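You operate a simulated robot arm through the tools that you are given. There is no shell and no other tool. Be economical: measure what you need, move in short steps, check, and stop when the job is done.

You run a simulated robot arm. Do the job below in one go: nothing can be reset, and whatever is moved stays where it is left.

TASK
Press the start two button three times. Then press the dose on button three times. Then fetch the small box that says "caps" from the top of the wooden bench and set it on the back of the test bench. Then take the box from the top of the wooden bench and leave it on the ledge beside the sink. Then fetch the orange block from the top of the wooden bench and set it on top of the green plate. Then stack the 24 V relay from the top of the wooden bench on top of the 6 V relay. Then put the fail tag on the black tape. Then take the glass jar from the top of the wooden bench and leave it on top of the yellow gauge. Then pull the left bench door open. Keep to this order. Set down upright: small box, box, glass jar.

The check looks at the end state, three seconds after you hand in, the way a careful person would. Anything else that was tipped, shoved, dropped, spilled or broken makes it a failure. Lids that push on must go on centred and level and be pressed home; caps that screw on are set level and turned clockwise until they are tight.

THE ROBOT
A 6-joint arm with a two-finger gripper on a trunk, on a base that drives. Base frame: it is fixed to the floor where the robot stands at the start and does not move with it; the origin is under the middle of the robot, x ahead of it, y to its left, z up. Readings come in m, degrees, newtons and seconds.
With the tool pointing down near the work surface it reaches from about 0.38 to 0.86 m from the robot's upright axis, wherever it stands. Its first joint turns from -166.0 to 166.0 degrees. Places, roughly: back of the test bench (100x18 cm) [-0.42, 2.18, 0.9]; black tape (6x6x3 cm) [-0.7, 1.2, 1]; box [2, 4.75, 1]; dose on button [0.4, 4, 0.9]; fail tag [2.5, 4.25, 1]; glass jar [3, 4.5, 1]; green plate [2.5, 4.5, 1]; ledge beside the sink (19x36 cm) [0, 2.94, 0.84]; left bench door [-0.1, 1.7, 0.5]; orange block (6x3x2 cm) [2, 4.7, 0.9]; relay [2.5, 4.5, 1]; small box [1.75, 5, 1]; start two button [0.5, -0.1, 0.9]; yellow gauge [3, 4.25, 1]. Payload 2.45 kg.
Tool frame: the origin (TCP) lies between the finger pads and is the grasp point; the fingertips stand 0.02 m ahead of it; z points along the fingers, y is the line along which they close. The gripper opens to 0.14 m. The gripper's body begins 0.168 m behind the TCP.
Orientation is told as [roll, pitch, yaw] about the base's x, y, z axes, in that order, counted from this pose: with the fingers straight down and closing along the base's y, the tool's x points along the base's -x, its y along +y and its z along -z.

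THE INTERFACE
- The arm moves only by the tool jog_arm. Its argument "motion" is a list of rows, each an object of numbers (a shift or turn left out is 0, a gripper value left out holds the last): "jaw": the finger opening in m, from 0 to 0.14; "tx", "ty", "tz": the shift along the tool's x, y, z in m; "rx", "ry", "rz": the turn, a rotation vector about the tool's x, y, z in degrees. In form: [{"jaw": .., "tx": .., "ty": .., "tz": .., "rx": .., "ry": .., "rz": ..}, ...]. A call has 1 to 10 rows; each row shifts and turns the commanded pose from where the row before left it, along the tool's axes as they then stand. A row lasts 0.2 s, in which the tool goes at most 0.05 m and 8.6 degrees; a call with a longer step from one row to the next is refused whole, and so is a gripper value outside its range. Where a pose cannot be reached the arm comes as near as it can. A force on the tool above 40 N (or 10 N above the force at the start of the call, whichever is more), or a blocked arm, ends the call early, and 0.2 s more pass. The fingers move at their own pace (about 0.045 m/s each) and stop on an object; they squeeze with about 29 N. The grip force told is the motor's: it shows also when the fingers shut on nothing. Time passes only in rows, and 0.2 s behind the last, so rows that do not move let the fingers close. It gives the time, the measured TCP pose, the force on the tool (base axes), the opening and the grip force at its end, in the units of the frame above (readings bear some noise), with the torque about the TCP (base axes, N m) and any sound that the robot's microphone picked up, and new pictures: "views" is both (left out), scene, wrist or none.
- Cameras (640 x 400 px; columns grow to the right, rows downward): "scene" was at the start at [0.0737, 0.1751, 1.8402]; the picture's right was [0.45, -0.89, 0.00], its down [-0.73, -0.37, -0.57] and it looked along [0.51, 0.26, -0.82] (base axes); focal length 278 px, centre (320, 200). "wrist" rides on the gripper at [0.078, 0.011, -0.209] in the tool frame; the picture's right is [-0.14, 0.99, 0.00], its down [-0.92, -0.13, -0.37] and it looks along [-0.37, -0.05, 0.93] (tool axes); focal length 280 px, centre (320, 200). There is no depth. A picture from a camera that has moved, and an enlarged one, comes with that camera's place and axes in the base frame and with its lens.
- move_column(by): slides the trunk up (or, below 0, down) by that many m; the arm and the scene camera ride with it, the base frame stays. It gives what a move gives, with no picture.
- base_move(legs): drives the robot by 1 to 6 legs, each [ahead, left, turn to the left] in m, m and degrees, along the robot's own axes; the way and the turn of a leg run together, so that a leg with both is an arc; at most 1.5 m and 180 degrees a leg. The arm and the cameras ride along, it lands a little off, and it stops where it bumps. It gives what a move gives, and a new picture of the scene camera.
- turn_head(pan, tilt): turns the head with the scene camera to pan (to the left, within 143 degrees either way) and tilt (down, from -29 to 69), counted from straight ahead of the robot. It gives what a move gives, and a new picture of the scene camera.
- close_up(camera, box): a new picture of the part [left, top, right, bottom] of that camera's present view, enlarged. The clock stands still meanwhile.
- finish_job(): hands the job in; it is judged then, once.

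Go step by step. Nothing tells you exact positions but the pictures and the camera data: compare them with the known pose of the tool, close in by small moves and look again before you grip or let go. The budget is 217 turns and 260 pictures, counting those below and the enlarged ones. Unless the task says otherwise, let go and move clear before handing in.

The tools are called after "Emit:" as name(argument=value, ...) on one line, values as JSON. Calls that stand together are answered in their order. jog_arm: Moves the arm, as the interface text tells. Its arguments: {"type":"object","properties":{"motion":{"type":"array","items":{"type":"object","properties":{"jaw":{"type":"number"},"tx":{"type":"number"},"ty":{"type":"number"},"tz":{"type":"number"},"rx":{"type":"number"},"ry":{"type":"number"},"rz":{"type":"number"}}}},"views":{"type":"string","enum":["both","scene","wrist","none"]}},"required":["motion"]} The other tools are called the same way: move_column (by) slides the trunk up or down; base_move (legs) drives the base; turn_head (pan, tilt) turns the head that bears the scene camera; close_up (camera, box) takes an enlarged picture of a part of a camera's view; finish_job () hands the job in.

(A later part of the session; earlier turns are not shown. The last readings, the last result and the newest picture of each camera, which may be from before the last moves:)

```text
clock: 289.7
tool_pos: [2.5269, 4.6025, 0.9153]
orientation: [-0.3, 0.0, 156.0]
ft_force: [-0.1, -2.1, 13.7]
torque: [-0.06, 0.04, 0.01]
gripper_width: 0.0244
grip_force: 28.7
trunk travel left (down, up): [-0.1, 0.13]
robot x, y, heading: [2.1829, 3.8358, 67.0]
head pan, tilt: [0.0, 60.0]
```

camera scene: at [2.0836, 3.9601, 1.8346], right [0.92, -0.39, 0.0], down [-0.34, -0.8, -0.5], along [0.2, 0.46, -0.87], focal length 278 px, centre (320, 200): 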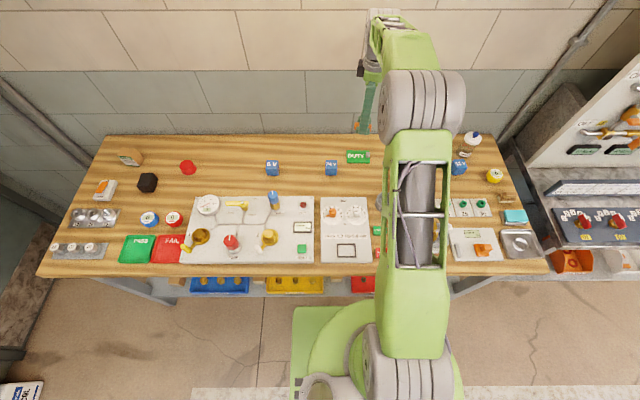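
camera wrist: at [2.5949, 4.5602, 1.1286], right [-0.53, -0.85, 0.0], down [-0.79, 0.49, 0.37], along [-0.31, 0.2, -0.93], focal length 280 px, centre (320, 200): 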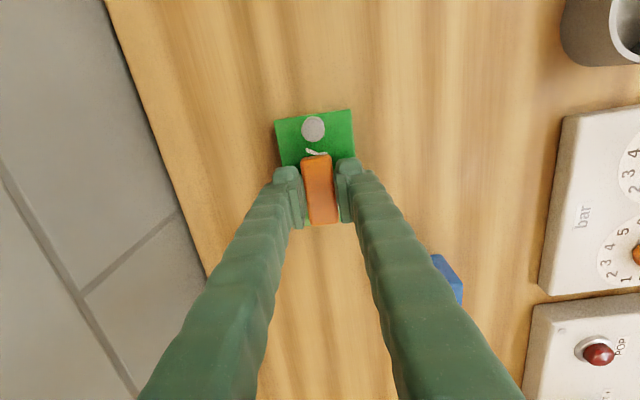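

Contact. I release and rise.

Emit:
jog_arm(motion=[{"tz": -0.001}, {"jaw": 0.05}, {}, {"tz": -0.01}, {"tz": -0.04}, {"tz": -0.045}, {"tz": -0.045}, {"tz": -0.045}], views="wrist")

Emit:
close_up(camera="scene", box=[318, 125, 398, 175])

```text
clock: 291.5
tool_pos: [2.5267, 4.6006, 1.1013]
orientation: [-0.1, -0.2, 156.2]
ft_force: [-0.6, 0.0, 0.0]
torque: [0.01, 0.0, 0.02]
gripper_width: 0.0498
grip_force: 0.0
trunk travel left (down, up): [-0.1, 0.13]
robot x, y, heading: [2.1812, 3.8308, 66.9]
head pan, tilt: [0.0, 60.0]
camera wrist: at [2.5958, 4.5578, 1.3098], right [-0.53, -0.85, 0.0], down [-0.79, 0.49, 0.37], along [-0.31, 0.2, -0.93], focal length 280 px, centre (320, 200)
```

wrist: 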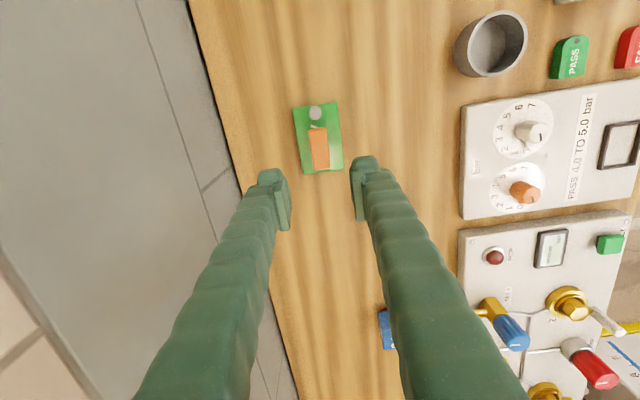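

```text
8.00 times, centred on (358, 150) of scene
camera zoom: at [2.0834, 3.9597, 1.8346], right [0.92, -0.39, 0.0], down [-0.34, -0.8, -0.5], along [0.2, 0.46, -0.87], focal length 2220 px, centre (16, 600)
```

zoom: 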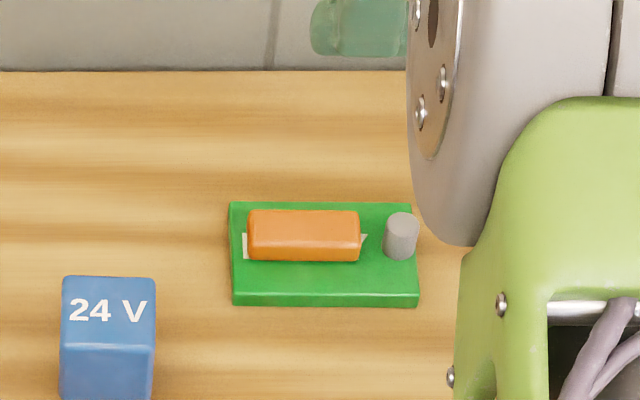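

The orange block rests on the green plate. Next, the 24 V relay: I move above it (about (2.405, 4.576)), keeping this tool yaw.

Emit:
jog_arm(motion=[{"jaw": 0.08, "tx": -0.034, "ty": 0.024}, {"tx": -0.034, "ty": 0.024}, {"tx": -0.0335, "ty": 0.024}, {}], views="both")

Emit:
close_up(camera="scene", box=[250, 135, 378, 215])

Emit:
close_up(camera="wrist", box=[240, 80, 400, 180])

```text
clock: 292.5
tool_pos: [2.4051, 4.5768, 1.0985]
orientation: [-0.2, -0.2, 156.1]
ft_force: [-0.3, 0.2, 0.1]
torque: [0.02, 0.03, 0.05]
gripper_width: 0.0798
grip_force: 0.1
trunk travel left (down, up): [-0.1, 0.13]
robot x, y, heading: [2.1838, 3.8315, 67.0]
head pan, tilt: [0.0, 60.0]
camera scene: at [2.0837, 3.9601, 1.8345], right [0.92, -0.39, 0.0], down [-0.34, -0.8, -0.5], along [0.2, 0.46, -0.87], focal length 278 px, centre (320, 200)
camera wrist: at [2.4727, 4.5346, 1.3075], right [-0.53, -0.85, 0.0], down [-0.79, 0.49, 0.37], along [-0.31, 0.2, -0.93], focal length 280 px, centre (320, 200)
```

scene: 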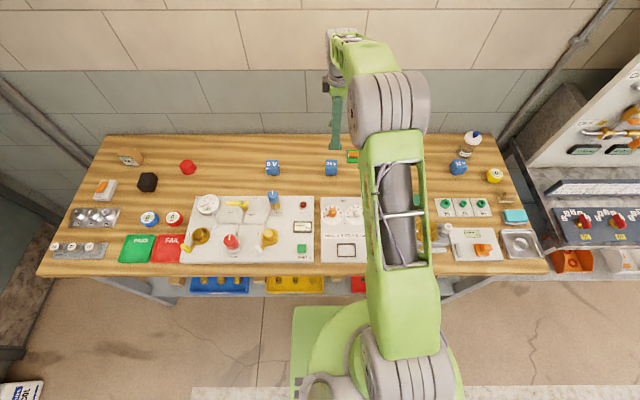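
wrist: 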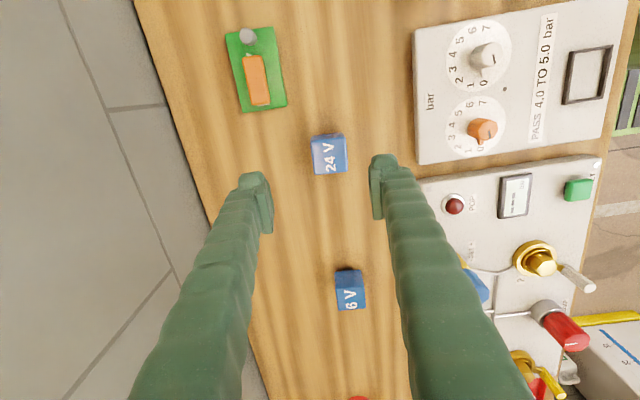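

```text
5.00 times, centred on (314, 175) of scene
camera zoom: at [2.0837, 3.9601, 1.8345], right [0.92, -0.39, 0.0], down [-0.34, -0.8, -0.5], along [0.2, 0.46, -0.87], focal length 1388 px, centre (350, 325)
```

zoom: 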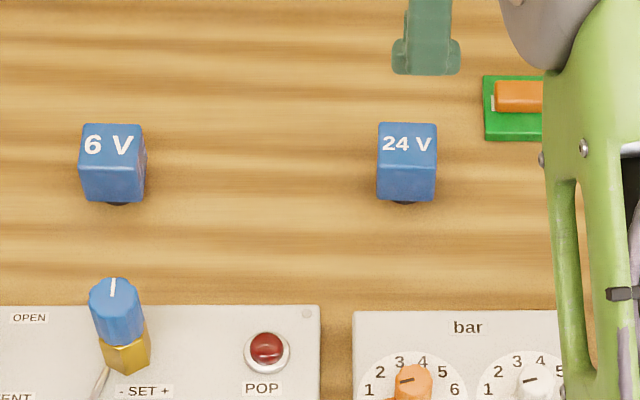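

```text
4.00 times, centred on (320, 130) of wrist
camera zoom: at [2.4727, 4.5346, 1.3075], right [-0.53, -0.85, 0.0], down [-0.79, 0.49, 0.37], along [-0.31, 0.2, -0.93], focal length 1122 px, centre (320, 480)
```

zoom: 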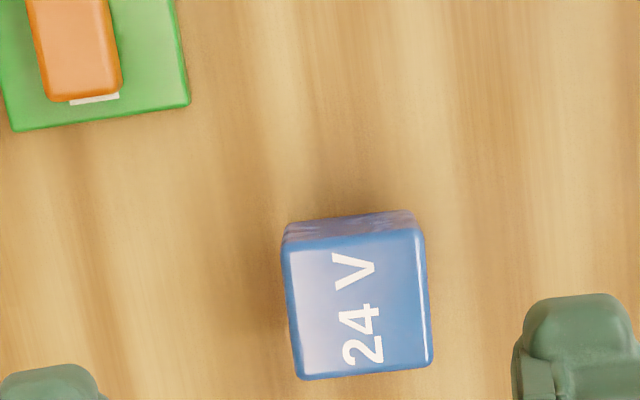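

24 V relay: centre (2.396, 4.569), top 0.934; 6 V relay: centre (2.181, 4.663), same height. I descend on the 24 V relay.

Emit:
jog_arm(motion=[{"tx": -0.005, "ty": 0.011, "tz": 0.03}, {"tz": 0.04}, {"tz": 0.04}, {"tz": 0.03}], views="wrist")

```text
clock: 293.5
tool_pos: [2.3992, 4.5684, 0.9574]
orientation: [-0.2, -0.1, 156.2]
ft_force: [-0.1, 0.1, -0.5]
torque: [-0.01, 0.01, 0.01]
gripper_width: 0.0797
grip_force: 0.1
trunk travel left (down, up): [-0.1, 0.13]
robot x, y, heading: [2.183, 3.8316, 67.0]
head pan, tilt: [0.0, 60.0]
camera wrist: at [2.4667, 4.5269, 1.1659], right [-0.53, -0.85, 0.0], down [-0.79, 0.49, 0.37], along [-0.31, 0.2, -0.93], focal length 280 px, centre (320, 200)
```

wrist: 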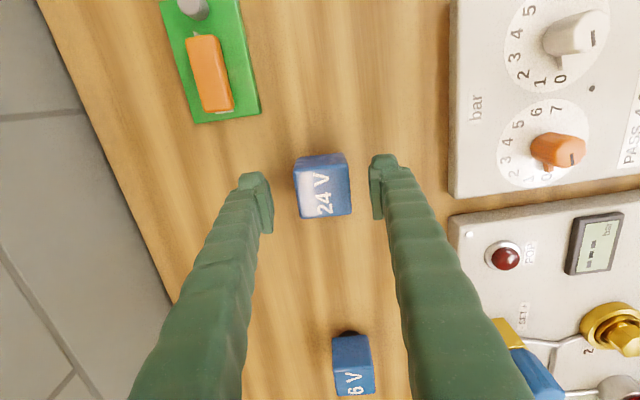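

Emit:
jog_arm(motion=[{"tz": 0.03}, {"tz": 0.012}, {"jaw": 0.02}, {}, {}, {}], views="wrist")

```text
clock: 294.9
tool_pos: [2.3969, 4.5673, 0.916]
orientation: [-0.3, -0.1, 156.2]
ft_force: [0.2, -0.1, 0.0]
torque: [0.0, 0.02, -0.01]
gripper_width: 0.0478
grip_force: 28.9
trunk travel left (down, up): [-0.1, 0.13]
robot x, y, heading: [2.1847, 3.8343, 66.9]
head pan, tilt: [0.0, 60.0]
camera wrist: at [2.4656, 4.5269, 1.1237], right [-0.53, -0.85, 0.0], down [-0.79, 0.49, 0.37], along [-0.31, 0.2, -0.93], focal length 280 px, centre (320, 200)
```

wrist: 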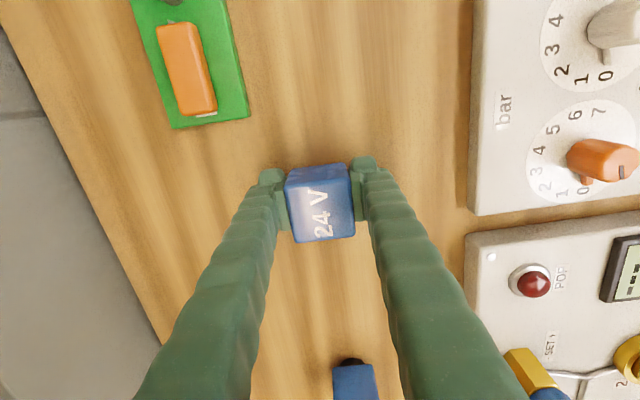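

Gripped. I lift and carry it over the 6 V relay.

Emit:
jog_arm(motion=[{"tz": -0.02}, {"tz": -0.045}, {"tz": -0.045}, {"tz": -0.02}, {"tx": -0.047}, {"tx": -0.047}, {"tx": -0.047}, {"tx": -0.047}, {"tx": -0.028}], views="wrist")

Emit:
close_up(camera="scene", box=[232, 135, 312, 185])

```text
clock: 296.9
tool_pos: [2.1988, 4.654, 1.0442]
orientation: [-0.2, -0.3, 156.1]
ft_force: [0.1, 0.8, 0.1]
torque: [0.01, -0.01, -0.02]
gripper_width: 0.0479
grip_force: 29.6
trunk travel left (down, up): [-0.1, 0.13]
robot x, y, heading: [2.1805, 3.8299, 67.0]
head pan, tilt: [0.0, 60.0]
camera wrist: at [2.2669, 4.612, 1.2534], right [-0.53, -0.85, 0.0], down [-0.79, 0.49, 0.37], along [-0.31, 0.2, -0.93], focal length 280 px, centre (320, 200)
```

wrist: 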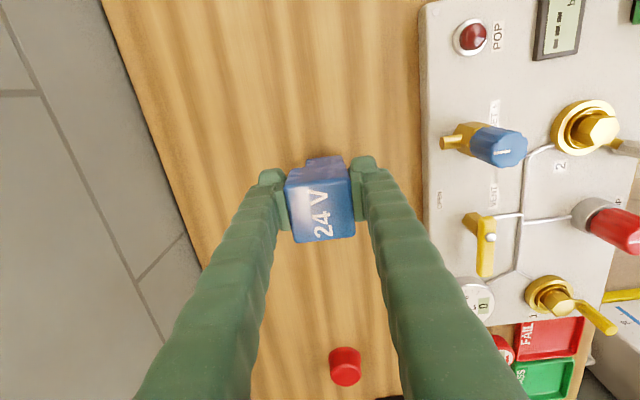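

```text
8.00 times, centred on (272, 160) of scene
camera zoom: at [2.0832, 3.9604, 1.8345], right [0.92, -0.39, 0.0], down [-0.34, -0.8, -0.5], along [0.2, 0.46, -0.87], focal length 2220 px, centre (704, 520)
```

zoom: 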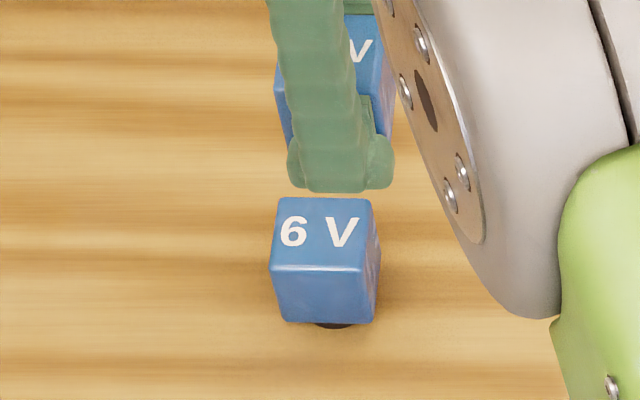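

The 6 V relay is at (2.180, 4.665), aligned with mine. I shift the last 2 cm and lower close.

Emit:
jog_arm(motion=[{"tx": -0.0218, "ty": -0.0024}, {"tz": 0.03}, {"tz": 0.022}, {}], views="both")

Emit:
close_up(camera="scene", box=[232, 135, 312, 185])

```text
clock: 297.9
tool_pos: [2.1808, 4.6665, 0.9923]
orientation: [-0.2, 0.0, 156.1]
ft_force: [0.1, -0.3, -1.1]
torque: [-0.01, -0.02, 0.0]
gripper_width: 0.0478
grip_force: 28.5
trunk travel left (down, up): [-0.1, 0.13]
robot x, y, heading: [2.1813, 3.8317, 67.1]
head pan, tilt: [0.0, 60.0]
camera scene: at [2.0834, 3.9601, 1.8346], right [0.92, -0.39, 0.0], down [-0.34, -0.8, -0.5], along [0.2, 0.46, -0.87], focal length 278 px, centre (320, 200)
camera wrist: at [2.2489, 4.6248, 1.2008], right [-0.53, -0.85, 0.0], down [-0.79, 0.49, 0.37], along [-0.31, 0.2, -0.93], focal length 280 px, centre (320, 200)
```

scene: 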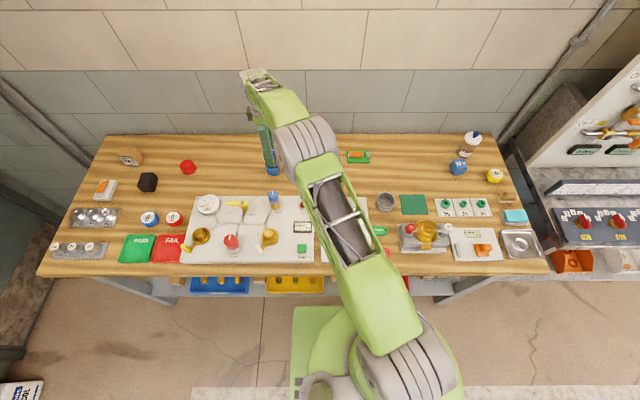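
wrist: 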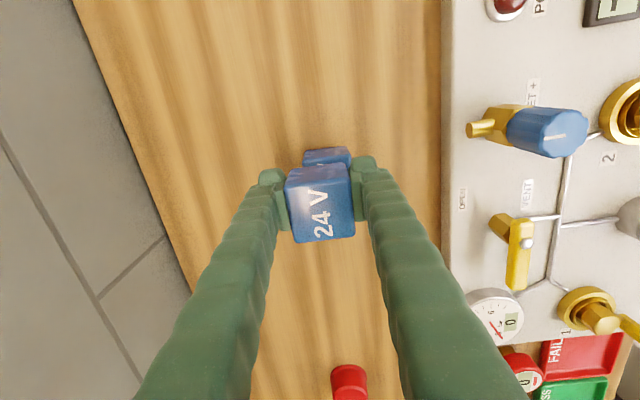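

```text
8.00 times, centred on (272, 160) of scene
camera zoom: at [2.0834, 3.9601, 1.8346], right [0.92, -0.39, 0.0], down [-0.34, -0.8, -0.5], along [0.2, 0.46, -0.87], focal length 2220 px, centre (704, 520)
```

zoom: 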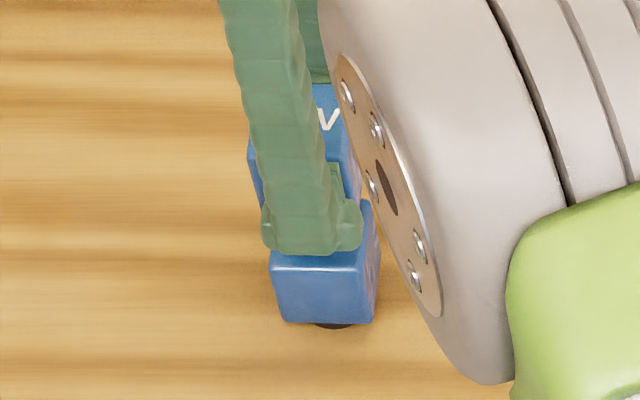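

The wrist view suggests the 6 V relay is ~8 mm nearer the robot. I correct and re-check.

Emit:
jog_arm(motion=[{"ty": 0.0075, "tx": 0.001}, {"tz": 0.012}, {}], views="wrist")

Emit:
close_up(camera="wrist", box=[260, 130, 388, 210])

Emit:
close_up(camera="scene", box=[232, 135, 312, 185])

```text
clock: 298.7
tool_pos: [2.1777, 4.6595, 0.9822]
orientation: [-0.1, -0.1, 156.2]
ft_force: [-0.3, 0.3, -1.1]
torque: [-0.04, -0.03, -0.01]
gripper_width: 0.0476
grip_force: 29.2
trunk travel left (down, up): [-0.1, 0.13]
robot x, y, heading: [2.1827, 3.8338, 66.8]
head pan, tilt: [0.0, 60.0]
camera wrist: at [2.2461, 4.6178, 1.1901], right [-0.53, -0.85, 0.0], down [-0.79, 0.49, 0.37], along [-0.31, 0.2, -0.93], focal length 280 px, centre (320, 200)
```

wrist: 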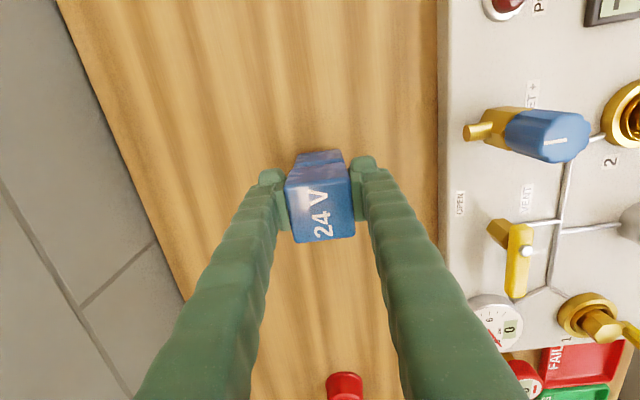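

```text
5.00 times, centred on (324, 170) of wrist
camera zoom: at [2.2461, 4.6178, 1.1901], right [-0.53, -0.85, 0.0], down [-0.79, 0.49, 0.37], along [-0.31, 0.2, -0.93], focal length 1402 px, centre (300, 350)
```

zoom: 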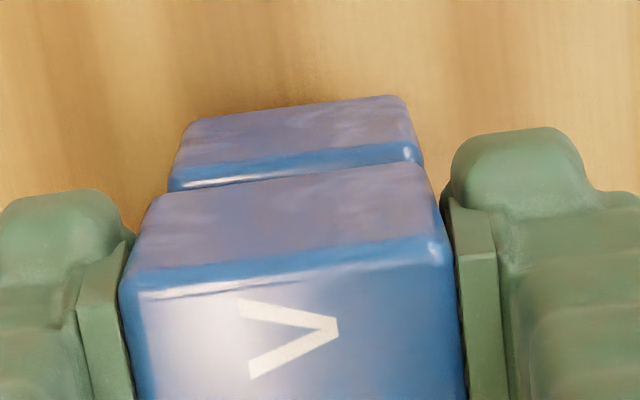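

```text
8.00 times, centred on (272, 160) of scene
camera zoom: at [2.0835, 3.9603, 1.8346], right [0.92, -0.39, 0.0], down [-0.34, -0.8, -0.5], along [0.2, 0.46, -0.87], focal length 2220 px, centre (704, 520)
```

zoom: 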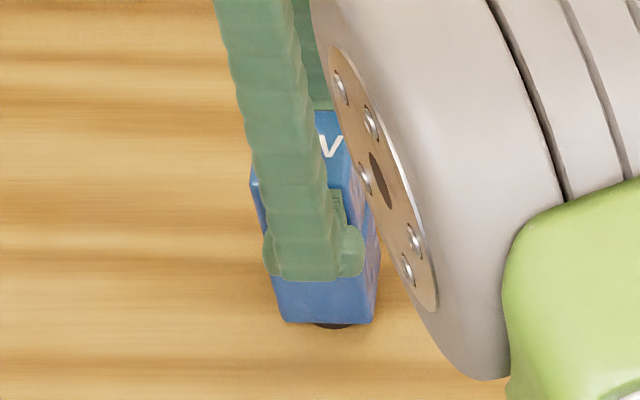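

Radially aligned; the 6 V relay is ~6 mm to the west. I correct and lower until contact.

Emit:
jog_arm(motion=[{"tx": -0.0055, "ty": -0.001}, {"tz": 0.006}], views="none")

Emit:
jog_arm(motion=[{"tz": 0.003}], views="none")

Emit:
jog_arm(motion=[{"tz": 0.002}], views="wrist")

Emit:
close_up(camera="wrist", box=[260, 130, 388, 210])

```text
clock: 299.3
tool_pos: [2.1737, 4.6639, 0.9765]
orientation: [-0.1, -0.1, 156.1]
ft_force: [-0.4, 0.4, -0.6]
torque: [-0.02, -0.02, 0.01]
gripper_width: 0.0477
grip_force: 29.2
trunk travel left (down, up): [-0.1, 0.13]
robot x, y, heading: [2.1863, 3.8317, 67.1]
head pan, tilt: [0.0, 60.0]
```

```text
clock: 299.7
tool_pos: [2.173, 4.6647, 0.9767]
orientation: [-0.3, -0.1, 156.0]
ft_force: [-0.5, -3.1, 10.9]
torque: [-0.14, 0.02, -0.01]
gripper_width: 0.0479
grip_force: 28.4
trunk travel left (down, up): [-0.1, 0.13]
robot x, y, heading: [2.1867, 3.8337, 66.9]
head pan, tilt: [0.0, 60.0]
```

```text
clock: 300.1
tool_pos: [2.1732, 4.6641, 0.9755]
orientation: [-0.4, -0.2, 156.1]
ft_force: [0.7, -0.9, 23.1]
torque: [-0.17, 0.02, 0.02]
gripper_width: 0.0477
grip_force: 28.8
trunk travel left (down, up): [-0.1, 0.13]
robot x, y, heading: [2.1819, 3.8325, 67.4]
head pan, tilt: [0.0, 60.0]
camera wrist: at [2.2412, 4.621, 1.1841], right [-0.53, -0.85, -0.01], down [-0.79, 0.49, 0.37], along [-0.31, 0.2, -0.93], focal length 280 px, centre (320, 200)
```

wrist: 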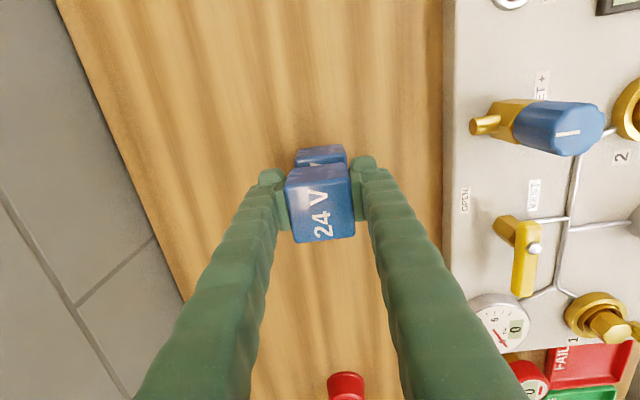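

```text
5.00 times, centred on (324, 170) of wrist
camera zoom: at [2.2412, 4.621, 1.1841], right [-0.53, -0.85, -0.01], down [-0.79, 0.49, 0.37], along [-0.31, 0.2, -0.93], focal length 1402 px, centre (300, 350)
```

zoom: 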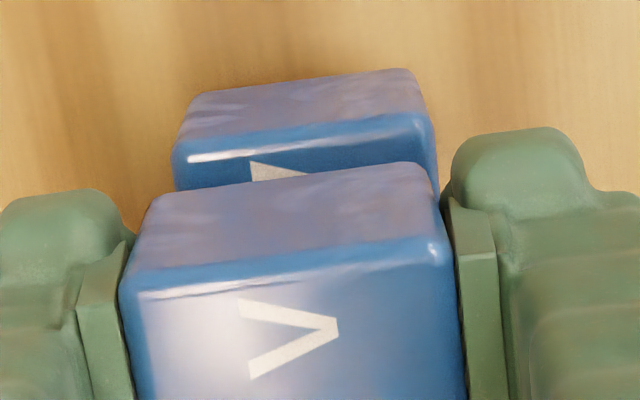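

Contact. Fore-aft is ~3 mm off; I lift slightly, correct, set down, and release.

Emit:
jog_arm(motion=[{"tz": -0.006}, {"ty": 0.003}, {"tz": 0.003}, {"tz": 0.002}], views="none")

Emit:
close_up(camera="wrist", box=[260, 130, 388, 210])

```text
clock: 301.1
tool_pos: [2.1716, 4.6612, 0.976]
orientation: [-0.3, -0.2, 156.2]
ft_force: [-0.5, -4.8, 21.0]
torque: [-0.32, 0.02, -0.01]
gripper_width: 0.0478
grip_force: 29.3
trunk travel left (down, up): [-0.1, 0.13]
robot x, y, heading: [2.1814, 3.8318, 67.1]
head pan, tilt: [0.0, 60.0]
```

```text
5.00 times, centred on (324, 170) of wrist
camera zoom: at [2.2397, 4.618, 1.1841], right [-0.53, -0.85, -0.01], down [-0.79, 0.49, 0.37], along [-0.31, 0.2, -0.93], focal length 1402 px, centre (300, 350)
```

zoom: 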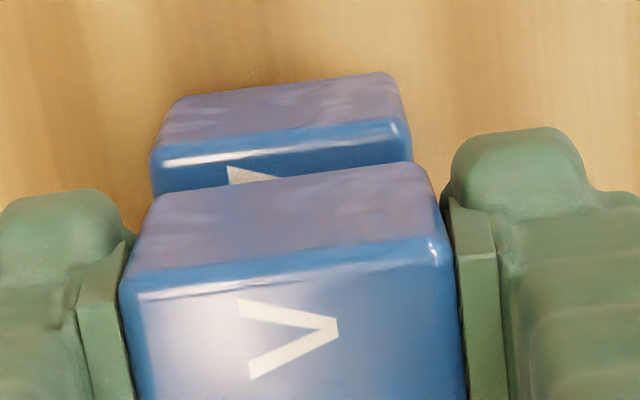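

Well aligned. I release and rise.

Emit:
jog_arm(motion=[{"tz": -0.001}, {"jaw": 0.075}, {}, {}, {"tz": -0.03}, {"tz": -0.045}, {"tz": -0.045}, {"tz": -0.03}], views="wrist")

Emit:
close_up(camera="scene", box=[232, 135, 312, 185])

```text
clock: 302.9
tool_pos: [2.1707, 4.661, 1.125]
orientation: [-0.1, -0.2, 156.1]
ft_force: [-0.3, -0.4, -0.1]
torque: [0.0, -0.03, -0.01]
gripper_width: 0.075
grip_force: 0.0
trunk travel left (down, up): [-0.1, 0.13]
robot x, y, heading: [2.1817, 3.8341, 67.0]
head pan, tilt: [0.0, 60.0]
camera wrist: at [2.2392, 4.6194, 1.3326], right [-0.53, -0.85, 0.0], down [-0.79, 0.49, 0.37], along [-0.31, 0.2, -0.93], focal length 280 px, centre (320, 200)
```

wrist: 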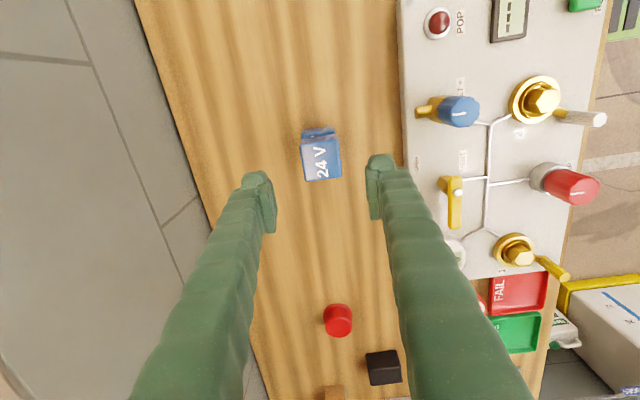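

```text
8.00 times, centred on (272, 160) of scene
camera zoom: at [2.0836, 3.9599, 1.8346], right [0.92, -0.39, 0.0], down [-0.34, -0.8, -0.5], along [0.19, 0.46, -0.87], focal length 2220 px, centre (704, 520)
```

zoom: 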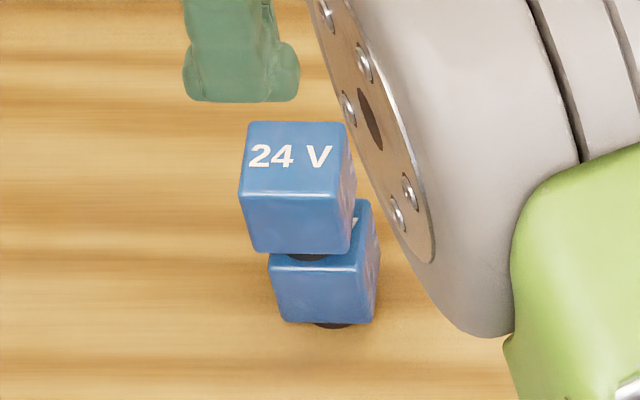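

The 24 V relay stands on the 6 V, but about 9 mm too far west. I regrip and centre it better.

Emit:
jog_arm(motion=[{"tz": 0.045}, {"tz": 0.045}, {"tz": 0.045}, {"tz": 0.013}, {"jaw": 0.02}, {}, {}, {}], views="none")

Emit:
jog_arm(motion=[{"tz": -0.008}, {"tz": -0.004}, {"tx": 0.009, "ty": 0.003}, {}], views="none")

Emit:
close_up(camera="scene", box=[232, 135, 312, 185])

```text
clock: 304.7
tool_pos: [2.1713, 4.6629, 0.9756]
orientation: [-0.3, -0.1, 156.1]
ft_force: [-0.6, 0.0, -0.1]
torque: [-0.02, -0.01, -0.01]
gripper_width: 0.0477
grip_force: 28.9
trunk travel left (down, up): [-0.1, 0.13]
robot x, y, heading: [2.1814, 3.8341, 67.1]
head pan, tilt: [0.0, 60.0]
```

```text
clock: 305.7
tool_pos: [2.1784, 4.6557, 0.9876]
orientation: [-0.2, 0.0, 156.1]
ft_force: [-0.1, -0.3, -2.1]
torque: [0.04, 0.0, -0.01]
gripper_width: 0.0479
grip_force: 29.0
trunk travel left (down, up): [-0.1, 0.13]
robot x, y, heading: [2.1859, 3.8344, 67.4]
head pan, tilt: [0.0, 60.0]
```

```text
8.00 times, centred on (272, 160) of scene
camera zoom: at [2.0835, 3.9602, 1.8345], right [0.92, -0.39, 0.0], down [-0.34, -0.8, -0.5], along [0.19, 0.46, -0.87], focal length 2220 px, centre (704, 520)
```

zoom: 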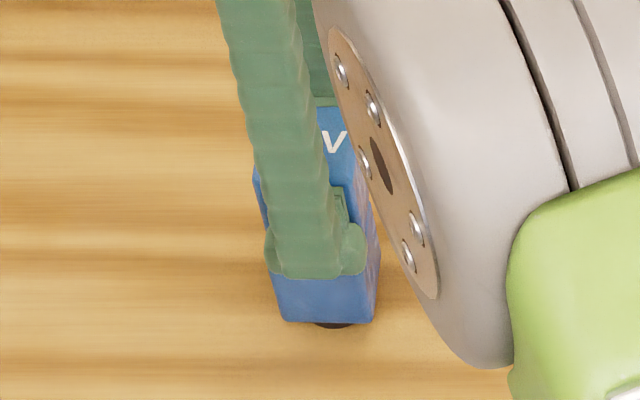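

Emit:
jog_arm(motion=[{"tz": 0.006}, {"tz": 0.004}, {"tz": 0.002}], views="none")

Emit:
jog_arm(motion=[{"jaw": 0.075}, {}, {}, {"tz": -0.03}, {"tz": -0.045}, {"tz": -0.045}, {"tz": -0.03}], views="wrist")

Emit:
close_up(camera="scene", box=[232, 135, 312, 185])

```text
clock: 306.5
tool_pos: [2.1783, 4.6558, 0.9756]
orientation: [-0.2, -0.1, 156.1]
ft_force: [0.5, -0.5, -1.3]
torque: [-0.02, -0.01, 0.0]
gripper_width: 0.0478
grip_force: 29.3
trunk travel left (down, up): [-0.1, 0.13]
robot x, y, heading: [2.1824, 3.8376, 67.0]
head pan, tilt: [0.0, 60.0]
```

```text
clock: 308.1
tool_pos: [2.1781, 4.6548, 1.1246]
orientation: [-0.1, 0.0, 156.1]
ft_force: [-0.8, -0.2, -0.3]
torque: [0.02, 0.0, 0.0]
gripper_width: 0.0752
grip_force: 0.1
trunk travel left (down, up): [-0.1, 0.13]
robot x, y, heading: [2.1829, 3.8317, 67.2]
head pan, tilt: [0.0, 60.0]
camera wrist: at [2.2469, 4.6118, 1.3342], right [-0.53, -0.85, 0.0], down [-0.79, 0.49, 0.37], along [-0.31, 0.2, -0.93], focal length 280 px, centre (320, 200)
```

wrist: 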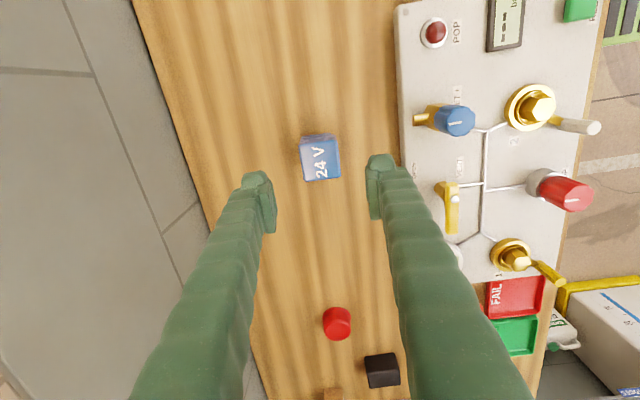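

```text
8.00 times, centred on (272, 160) of scene
camera zoom: at [2.0836, 3.9598, 1.8346], right [0.92, -0.39, 0.0], down [-0.34, -0.8, -0.5], along [0.2, 0.46, -0.87], focal length 2220 px, centre (704, 520)
```

zoom: 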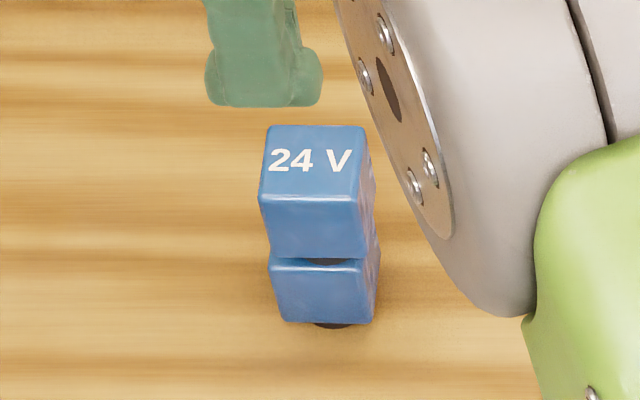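

Neatly stacked. Next the small FAIL tag, near (2.43, 4.19): I back off and shift right to get above it.

Emit:
base_move(legs=[[-0.2, -0.25, 0]])

Emit:
jog_arm(motion=[{}], views="wrist")

Emit:
close_up(camera="scene", box=[300, 130, 460, 230])

```text
clock: 310.8
tool_pos: [2.3239, 4.3699, 1.1266]
orientation: [-0.1, -0.1, 156.1]
ft_force: [0.5, -0.4, -0.1]
torque: [0.04, 0.0, -0.03]
gripper_width: 0.0749
grip_force: 0.0
trunk travel left (down, up): [-0.1, 0.13]
robot x, y, heading: [2.3305, 3.5482, 67.2]
head pan, tilt: [0.0, 60.0]
camera scene: at [2.229, 3.675, 1.8346], right [0.92, -0.39, 0.0], down [-0.34, -0.8, -0.5], along [0.19, 0.46, -0.87], focal length 278 px, centre (320, 200)
```

scene: 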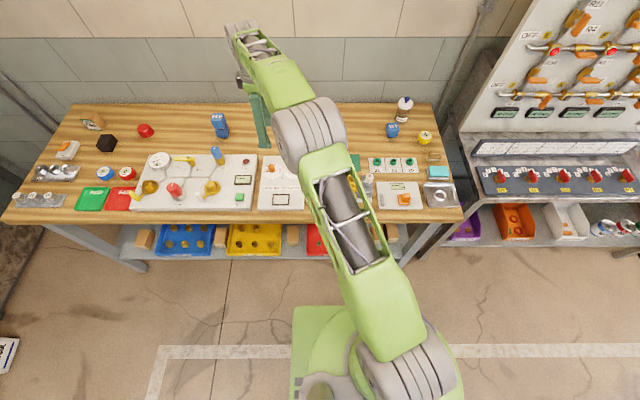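

```text
clock: 311.2
tool_pos: [2.3237, 4.3692, 1.1248]
orientation: [-0.2, -0.1, 156.3]
ft_force: [0.0, -0.3, 0.3]
torque: [0.02, 0.04, 0.0]
gripper_width: 0.0746
grip_force: 0.1
trunk travel left (down, up): [-0.1, 0.13]
robot x, y, heading: [2.3283, 3.551, 67.1]
head pan, tilt: [0.0, 60.0]
camera wrist: at [2.3917, 4.3275, 1.3337], right [-0.53, -0.85, 0.0], down [-0.79, 0.49, 0.37], along [-0.31, 0.2, -0.93], focal length 280 px, centre (320, 200)
```

wrist: 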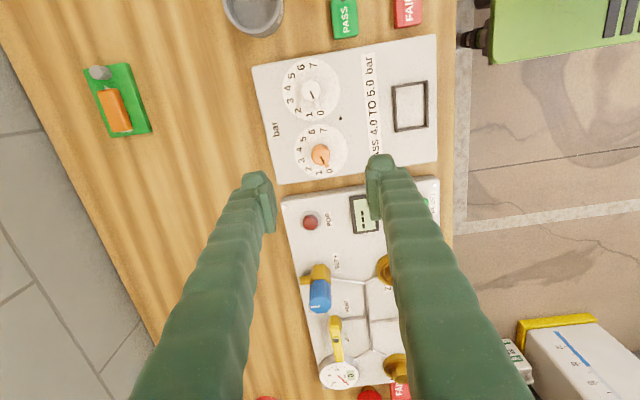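

```text
4.00 times, centred on (380, 180) of scene
camera zoom: at [2.2289, 3.6753, 1.8346], right [0.92, -0.39, 0.0], down [-0.34, -0.8, -0.5], along [0.19, 0.46, -0.87], focal length 1110 px, centre (80, 280)
```

zoom: 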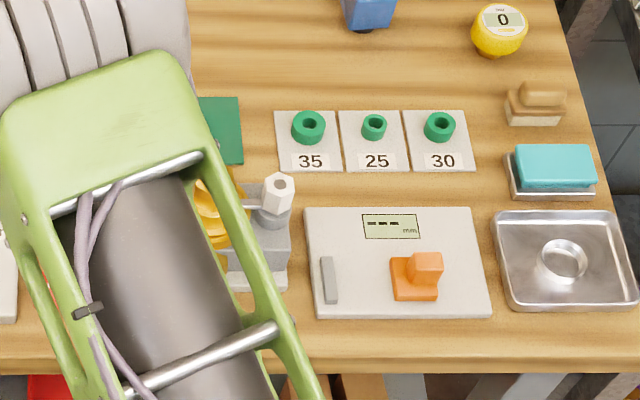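

I move above the FAIL tag.

Emit:
jog_arm(motion=[{"tx": 0.034, "ty": 0.0242}, {"tx": 0.034, "ty": 0.0242}, {"tx": 0.034, "ty": 0.0242}, {"tx": 0.034, "ty": 0.0242}, {"tx": 0.034, "ty": 0.0242}], views="wrist")

Emit:
close_up(camera="wrist", box=[240, 80, 400, 180])

```text
clock: 312.4
tool_pos: [2.4307, 4.1884, 1.1234]
orientation: [-0.3, -0.1, 156.0]
ft_force: [0.3, 0.4, 0.0]
torque: [0.0, 0.01, 0.0]
gripper_width: 0.0749
grip_force: 0.0
trunk travel left (down, up): [-0.1, 0.13]
robot x, y, heading: [2.3252, 3.5507, 67.1]
head pan, tilt: [0.0, 60.0]
camera wrist: at [2.4998, 4.1471, 1.3308], right [-0.53, -0.85, 0.0], down [-0.79, 0.49, 0.37], along [-0.31, 0.2, -0.93], focal length 280 px, centre (320, 200)
```

wrist: 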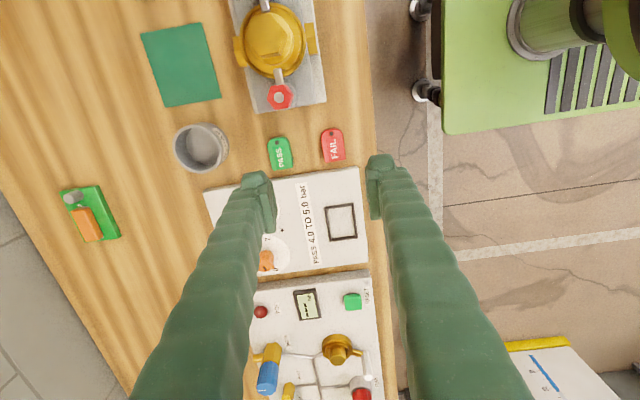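

```text
4.00 times, centred on (320, 130) of wrist
camera zoom: at [2.4998, 4.1471, 1.3308], right [-0.53, -0.85, 0.0], down [-0.79, 0.49, 0.37], along [-0.31, 0.2, -0.93], focal length 1122 px, centre (320, 480)
```

zoom: 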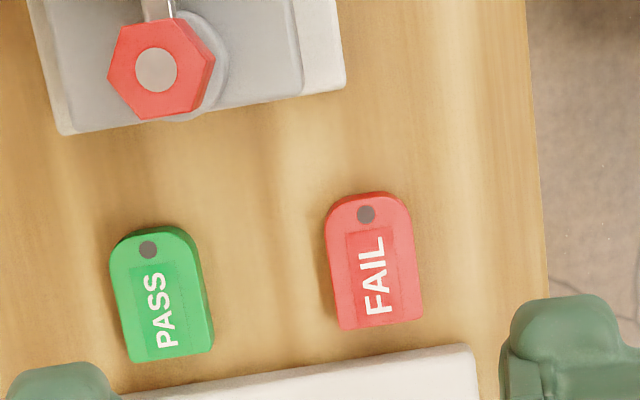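

FAIL tag centre (2.419, 4.176), aligned with the tool. I descend.

Emit:
jog_arm(motion=[{"jaw": 0.06, "tx": -0.0057, "ty": 0.016}, {"tz": 0.045}, {"tz": 0.045}, {"tz": 0.045}, {"tz": 0.038}, {}], views="wrist")

Emit:
close_up(camera="wrist", box=[240, 110, 400, 210])

```text
clock: 313.8
tool_pos: [2.4181, 4.1788, 0.9507]
orientation: [-0.2, -0.1, 156.1]
ft_force: [-0.5, -0.2, -0.2]
torque: [0.0, 0.01, 0.04]
gripper_width: 0.0602
grip_force: 0.1
trunk travel left (down, up): [-0.1, 0.13]
robot x, y, heading: [2.3311, 3.549, 67.2]
head pan, tilt: [0.0, 60.0]
camera wrist: at [2.4871, 4.1362, 1.1583], right [-0.53, -0.85, 0.0], down [-0.79, 0.49, 0.37], along [-0.31, 0.2, -0.93], focal length 280 px, centre (320, 200)
```

wrist: 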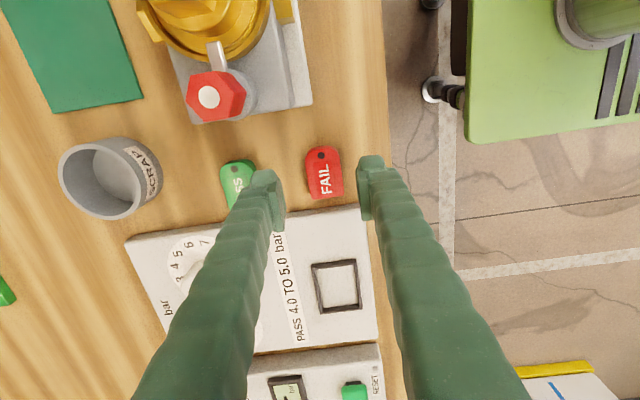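

```text
4.00 times, centred on (320, 160) of wrist
camera zoom: at [2.4871, 4.1362, 1.1583], right [-0.53, -0.85, 0.0], down [-0.79, 0.49, 0.37], along [-0.31, 0.2, -0.93], focal length 1122 px, centre (320, 360)
```

zoom: 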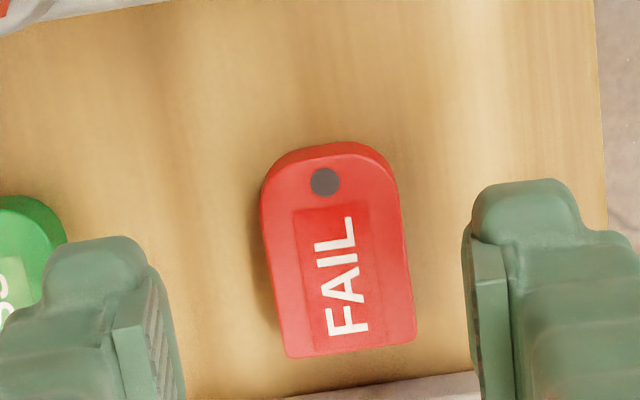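

Emit:
jog_arm(motion=[{"tx": 0.002, "ty": 0.003, "tz": 0.03}, {"tz": 0.016}, {"tz": 0.003}], views="none")

Emit:
jog_arm(motion=[{"tz": 0.002}], views="none")

```text
clock: 314.6
tool_pos: [2.4185, 4.1761, 0.9038]
orientation: [-0.2, -0.1, 156.1]
ft_force: [-0.4, -0.5, 0.1]
torque: [0.0, 0.01, 0.0]
gripper_width: 0.0602
grip_force: 0.1
trunk travel left (down, up): [-0.1, 0.13]
robot x, y, heading: [2.3295, 3.5507, 67.3]
head pan, tilt: [0.0, 60.0]
```

```text
clock: 315.0
tool_pos: [2.4196, 4.1761, 0.9007]
orientation: [-0.2, -0.2, 156.1]
ft_force: [1.0, 0.2, 0.0]
torque: [-0.01, -0.01, 0.01]
gripper_width: 0.0598
grip_force: 0.0
trunk travel left (down, up): [-0.1, 0.13]
robot x, y, heading: [2.3309, 3.5475, 67.2]
head pan, tilt: [0.0, 60.0]
```

Just above the bench surface. I close on the tag and lift.

Emit:
jog_arm(motion=[{"jaw": 0.01}, {}, {}, {}, {}, {"tz": -0.02}, {"tz": -0.04}, {"tz": -0.045}, {"tz": -0.045}], views="wrist")

```text
clock: 317.0
tool_pos: [2.4184, 4.1742, 1.049]
orientation: [-0.1, -0.1, 156.1]
ft_force: [-1.1, 0.1, -0.7]
torque: [0.02, 0.0, 0.0]
gripper_width: 0.0325
grip_force: 29.2
trunk travel left (down, up): [-0.1, 0.13]
robot x, y, heading: [2.3267, 3.5472, 66.9]
head pan, tilt: [0.0, 60.0]
camera wrist: at [2.4874, 4.132, 1.2581], right [-0.53, -0.85, 0.0], down [-0.79, 0.49, 0.37], along [-0.31, 0.2, -0.93], focal length 280 px, centre (320, 200)
```

wrist: 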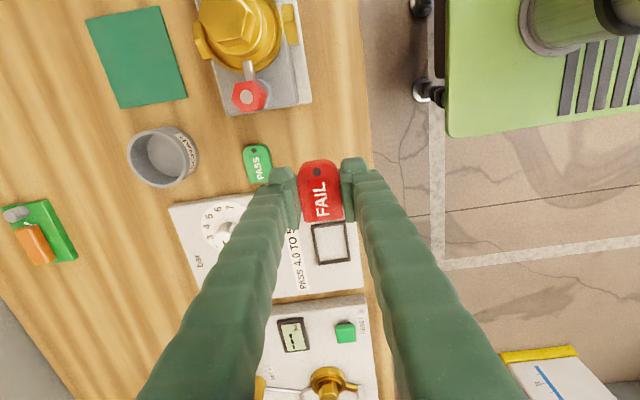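

Tag held level. I raise it and drive to the marker wall shelf where the black tape is.

Emit:
jog_arm(motion=[{"tz": -0.05}, {"tz": -0.05}, {"tz": -0.05}], views="none")

Emit:
base_move(legs=[[-0.4, 0, 0], [0, 0, 90], [0.77, 0, 0], [0, 1.45, 0], [0, 1.45, 0]])

Emit:
turn_head(pan=0, tilt=40)

```text
clock: 317.8
tool_pos: [2.4173, 4.1712, 1.2021]
orientation: [-0.2, 0.1, 156.1]
ft_force: [-0.5, 0.0, -0.5]
torque: [0.0, -0.03, 0.0]
gripper_width: 0.0324
grip_force: 29.3
trunk travel left (down, up): [-0.1, 0.13]
robot x, y, heading: [2.3282, 3.5479, 67.3]
head pan, tilt: [0.0, 60.0]
```

```text
clock: 353.2
tool_pos: [-0.3223, 0.8807, 1.2014]
orientation: [-0.2, -0.2, -113.9]
ft_force: [0.0, -1.0, -0.4]
torque: [-0.04, 0.0, -0.04]
gripper_width: 0.0323
grip_force: 29.2
trunk travel left (down, up): [-0.1, 0.13]
robot x, y, heading: [0.3013, 0.7906, 156.8]
head pan, tilt: [0.0, 60.0]
camera scene: at [0.1764, 0.6921, 1.8345], right [0.39, 0.92, 0.0], down [0.8, -0.34, -0.5], along [-0.46, 0.2, -0.87], focal length 278 px, centre (320, 200)
```

scene: 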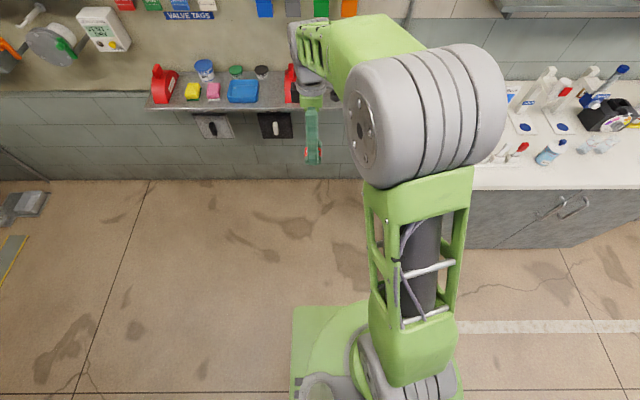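

```text
clock: 354.0
tool_pos: [-0.3224, 0.8815, 1.2014]
orientation: [-0.1, -0.1, -114.0]
ft_force: [-0.3, -0.3, -0.6]
torque: [0.0, 0.02, -0.01]
gripper_width: 0.0324
grip_force: 29.4
trunk travel left (down, up): [-0.1, 0.13]
robot x, y, heading: [0.3001, 0.7864, 157.0]
head pan, tilt: [0.0, 40.0]
camera scene: at [0.1596, 0.6993, 1.8612], right [0.39, 0.92, 0.0], down [0.59, -0.25, -0.77], along [-0.7, 0.3, -0.64], focal length 278 px, centre (320, 200)
```

scene: 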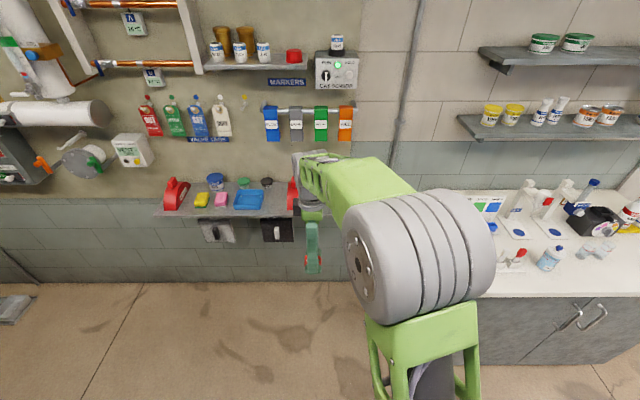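

I shift right so the tape comes out from behind the arm.

Emit:
base_move(legs=[[0, -0.28, 0]])

Emit:
close_up(camera="scene", box=[120, 80, 340, 218])

```text
clock: 357.1
tool_pos: [-0.2073, 1.1465, 1.2016]
orientation: [-0.1, -0.1, -114.4]
ft_force: [0.4, -1.0, -0.5]
torque: [-0.01, -0.02, 0.03]
gripper_width: 0.0322
grip_force: 29.5
trunk travel left (down, up): [-0.1, 0.13]
robot x, y, heading: [0.4175, 1.0491, 156.6]
head pan, tilt: [0.0, 40.0]
camera scene: at [0.2717, 0.9627, 1.8613], right [0.4, 0.92, 0.0], down [0.59, -0.26, -0.77], along [-0.7, 0.3, -0.64], focal length 278 px, centre (320, 200)
```

scene: 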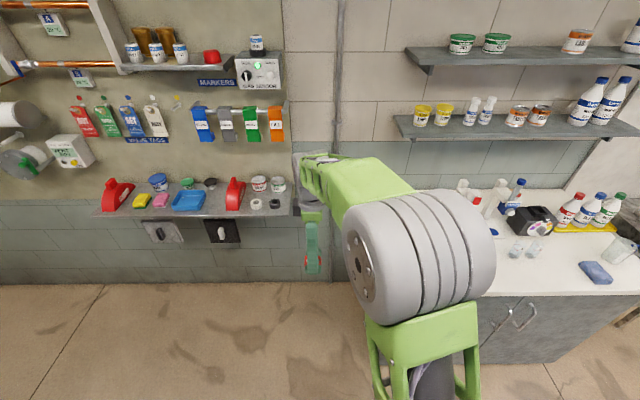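

```text
2.90 times, centred on (230, 149) of scene
camera zoom: at [0.2717, 0.9627, 1.8613], right [0.4, 0.92, 0.0], down [0.59, -0.26, -0.77], along [-0.7, 0.3, -0.64], focal length 804 px, centre (581, 348)
```

zoom: 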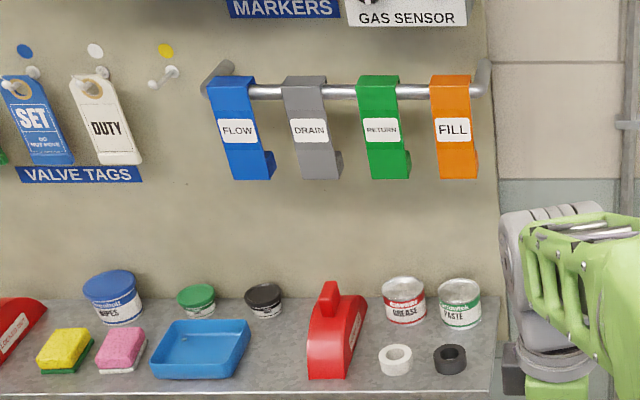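

The black tape is at about (-0.74, 1.163), with tag hooks hanging above near the wall. I rotate the tool so its thin side faces the wall, and drive closer.

Emit:
jog_arm(motion=[{"rz": 8.3}, {"rz": 8.3}, {"rz": 8.3}, {"rz": 8.3}, {"rz": 8.3}, {"rz": 8.3}, {"rz": 8.3}, {"rz": 8.3}, {"rz": 8.3}, {"rz": 8.3}], views="none")

Emit:
base_move(legs=[[0, 0.22, 0], [0.3, 0, 0]])

Emit:
jog_arm(motion=[{"rz": 6}], views="wrist")

Emit:
turn_head(pan=0, tilt=45)

```text
clock: 359.3
tool_pos: [-0.2104, 1.1462, 1.2009]
orientation: [0.0, -0.1, 162.5]
ft_force: [0.2, 0.6, -0.2]
torque: [0.02, -0.02, -0.01]
gripper_width: 0.0323
grip_force: 28.9
trunk travel left (down, up): [-0.1, 0.13]
robot x, y, heading: [0.4159, 1.0491, 156.6]
head pan, tilt: [0.0, 40.0]
```

```text
clock: 363.5
tool_pos: [-0.573, 1.0646, 1.2001]
orientation: [-0.1, -0.2, 162.8]
ft_force: [0.0, 0.8, -0.3]
torque: [-0.02, -0.03, 0.0]
gripper_width: 0.0324
grip_force: 29.6
trunk travel left (down, up): [-0.1, 0.13]
robot x, y, heading: [0.0514, 0.9699, 156.8]
head pan, tilt: [0.0, 40.0]
camera scene: at [-0.0919, 0.8809, 1.8612], right [0.4, 0.92, 0.0], down [0.59, -0.25, -0.77], along [-0.7, 0.3, -0.64], focal length 278 px, centre (320, 200)
```

scene: 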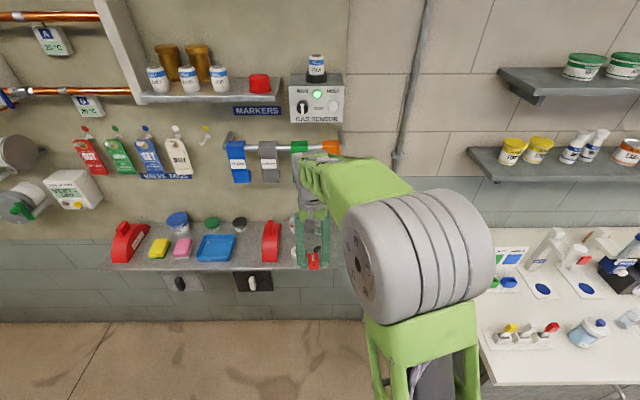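

```text
clock: 363.9
tool_pos: [-0.5719, 1.0645, 1.2002]
orientation: [0.1, 0.0, 156.7]
ft_force: [-0.2, -0.7, 0.0]
torque: [0.0, 0.0, 0.0]
gripper_width: 0.0322
grip_force: 29.1
trunk travel left (down, up): [-0.1, 0.13]
robot x, y, heading: [0.0536, 0.9694, 156.7]
head pan, tilt: [0.0, 40.0]
camera wrist: at [-0.5031, 1.0227, 1.409], right [-0.52, -0.86, 0.0], down [-0.79, 0.48, 0.37], along [-0.32, 0.19, -0.93], focal length 280 px, centre (320, 200)
```

wrist: 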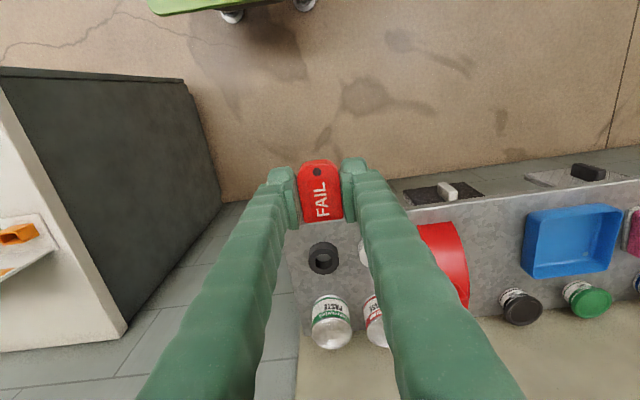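

```text
clock: 364.6
tool_pos: [-0.5715, 1.0638, 1.2012]
orientation: [0.1, 0.0, 156.6]
ft_force: [0.1, 0.1, -0.5]
torque: [0.0, -0.01, 0.0]
gripper_width: 0.0323
grip_force: 29.1
trunk travel left (down, up): [-0.1, 0.13]
robot x, y, heading: [0.0502, 0.9667, 156.4]
head pan, tilt: [0.0, 45.0]
camera scene: at [-0.0875, 0.879, 1.8541], right [0.4, 0.92, 0.0], down [0.65, -0.28, -0.71], along [-0.65, 0.28, -0.71], focal length 278 px, centre (320, 200)
```

scene: 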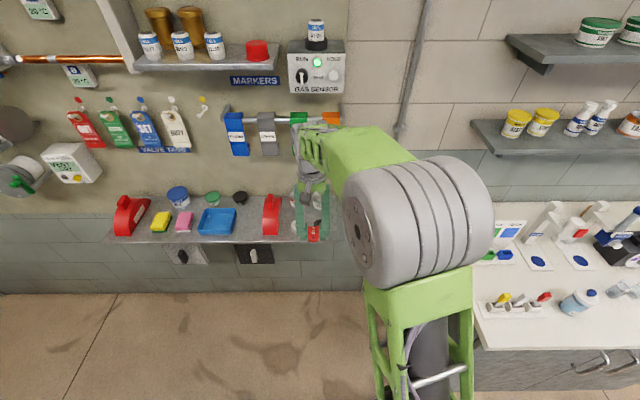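

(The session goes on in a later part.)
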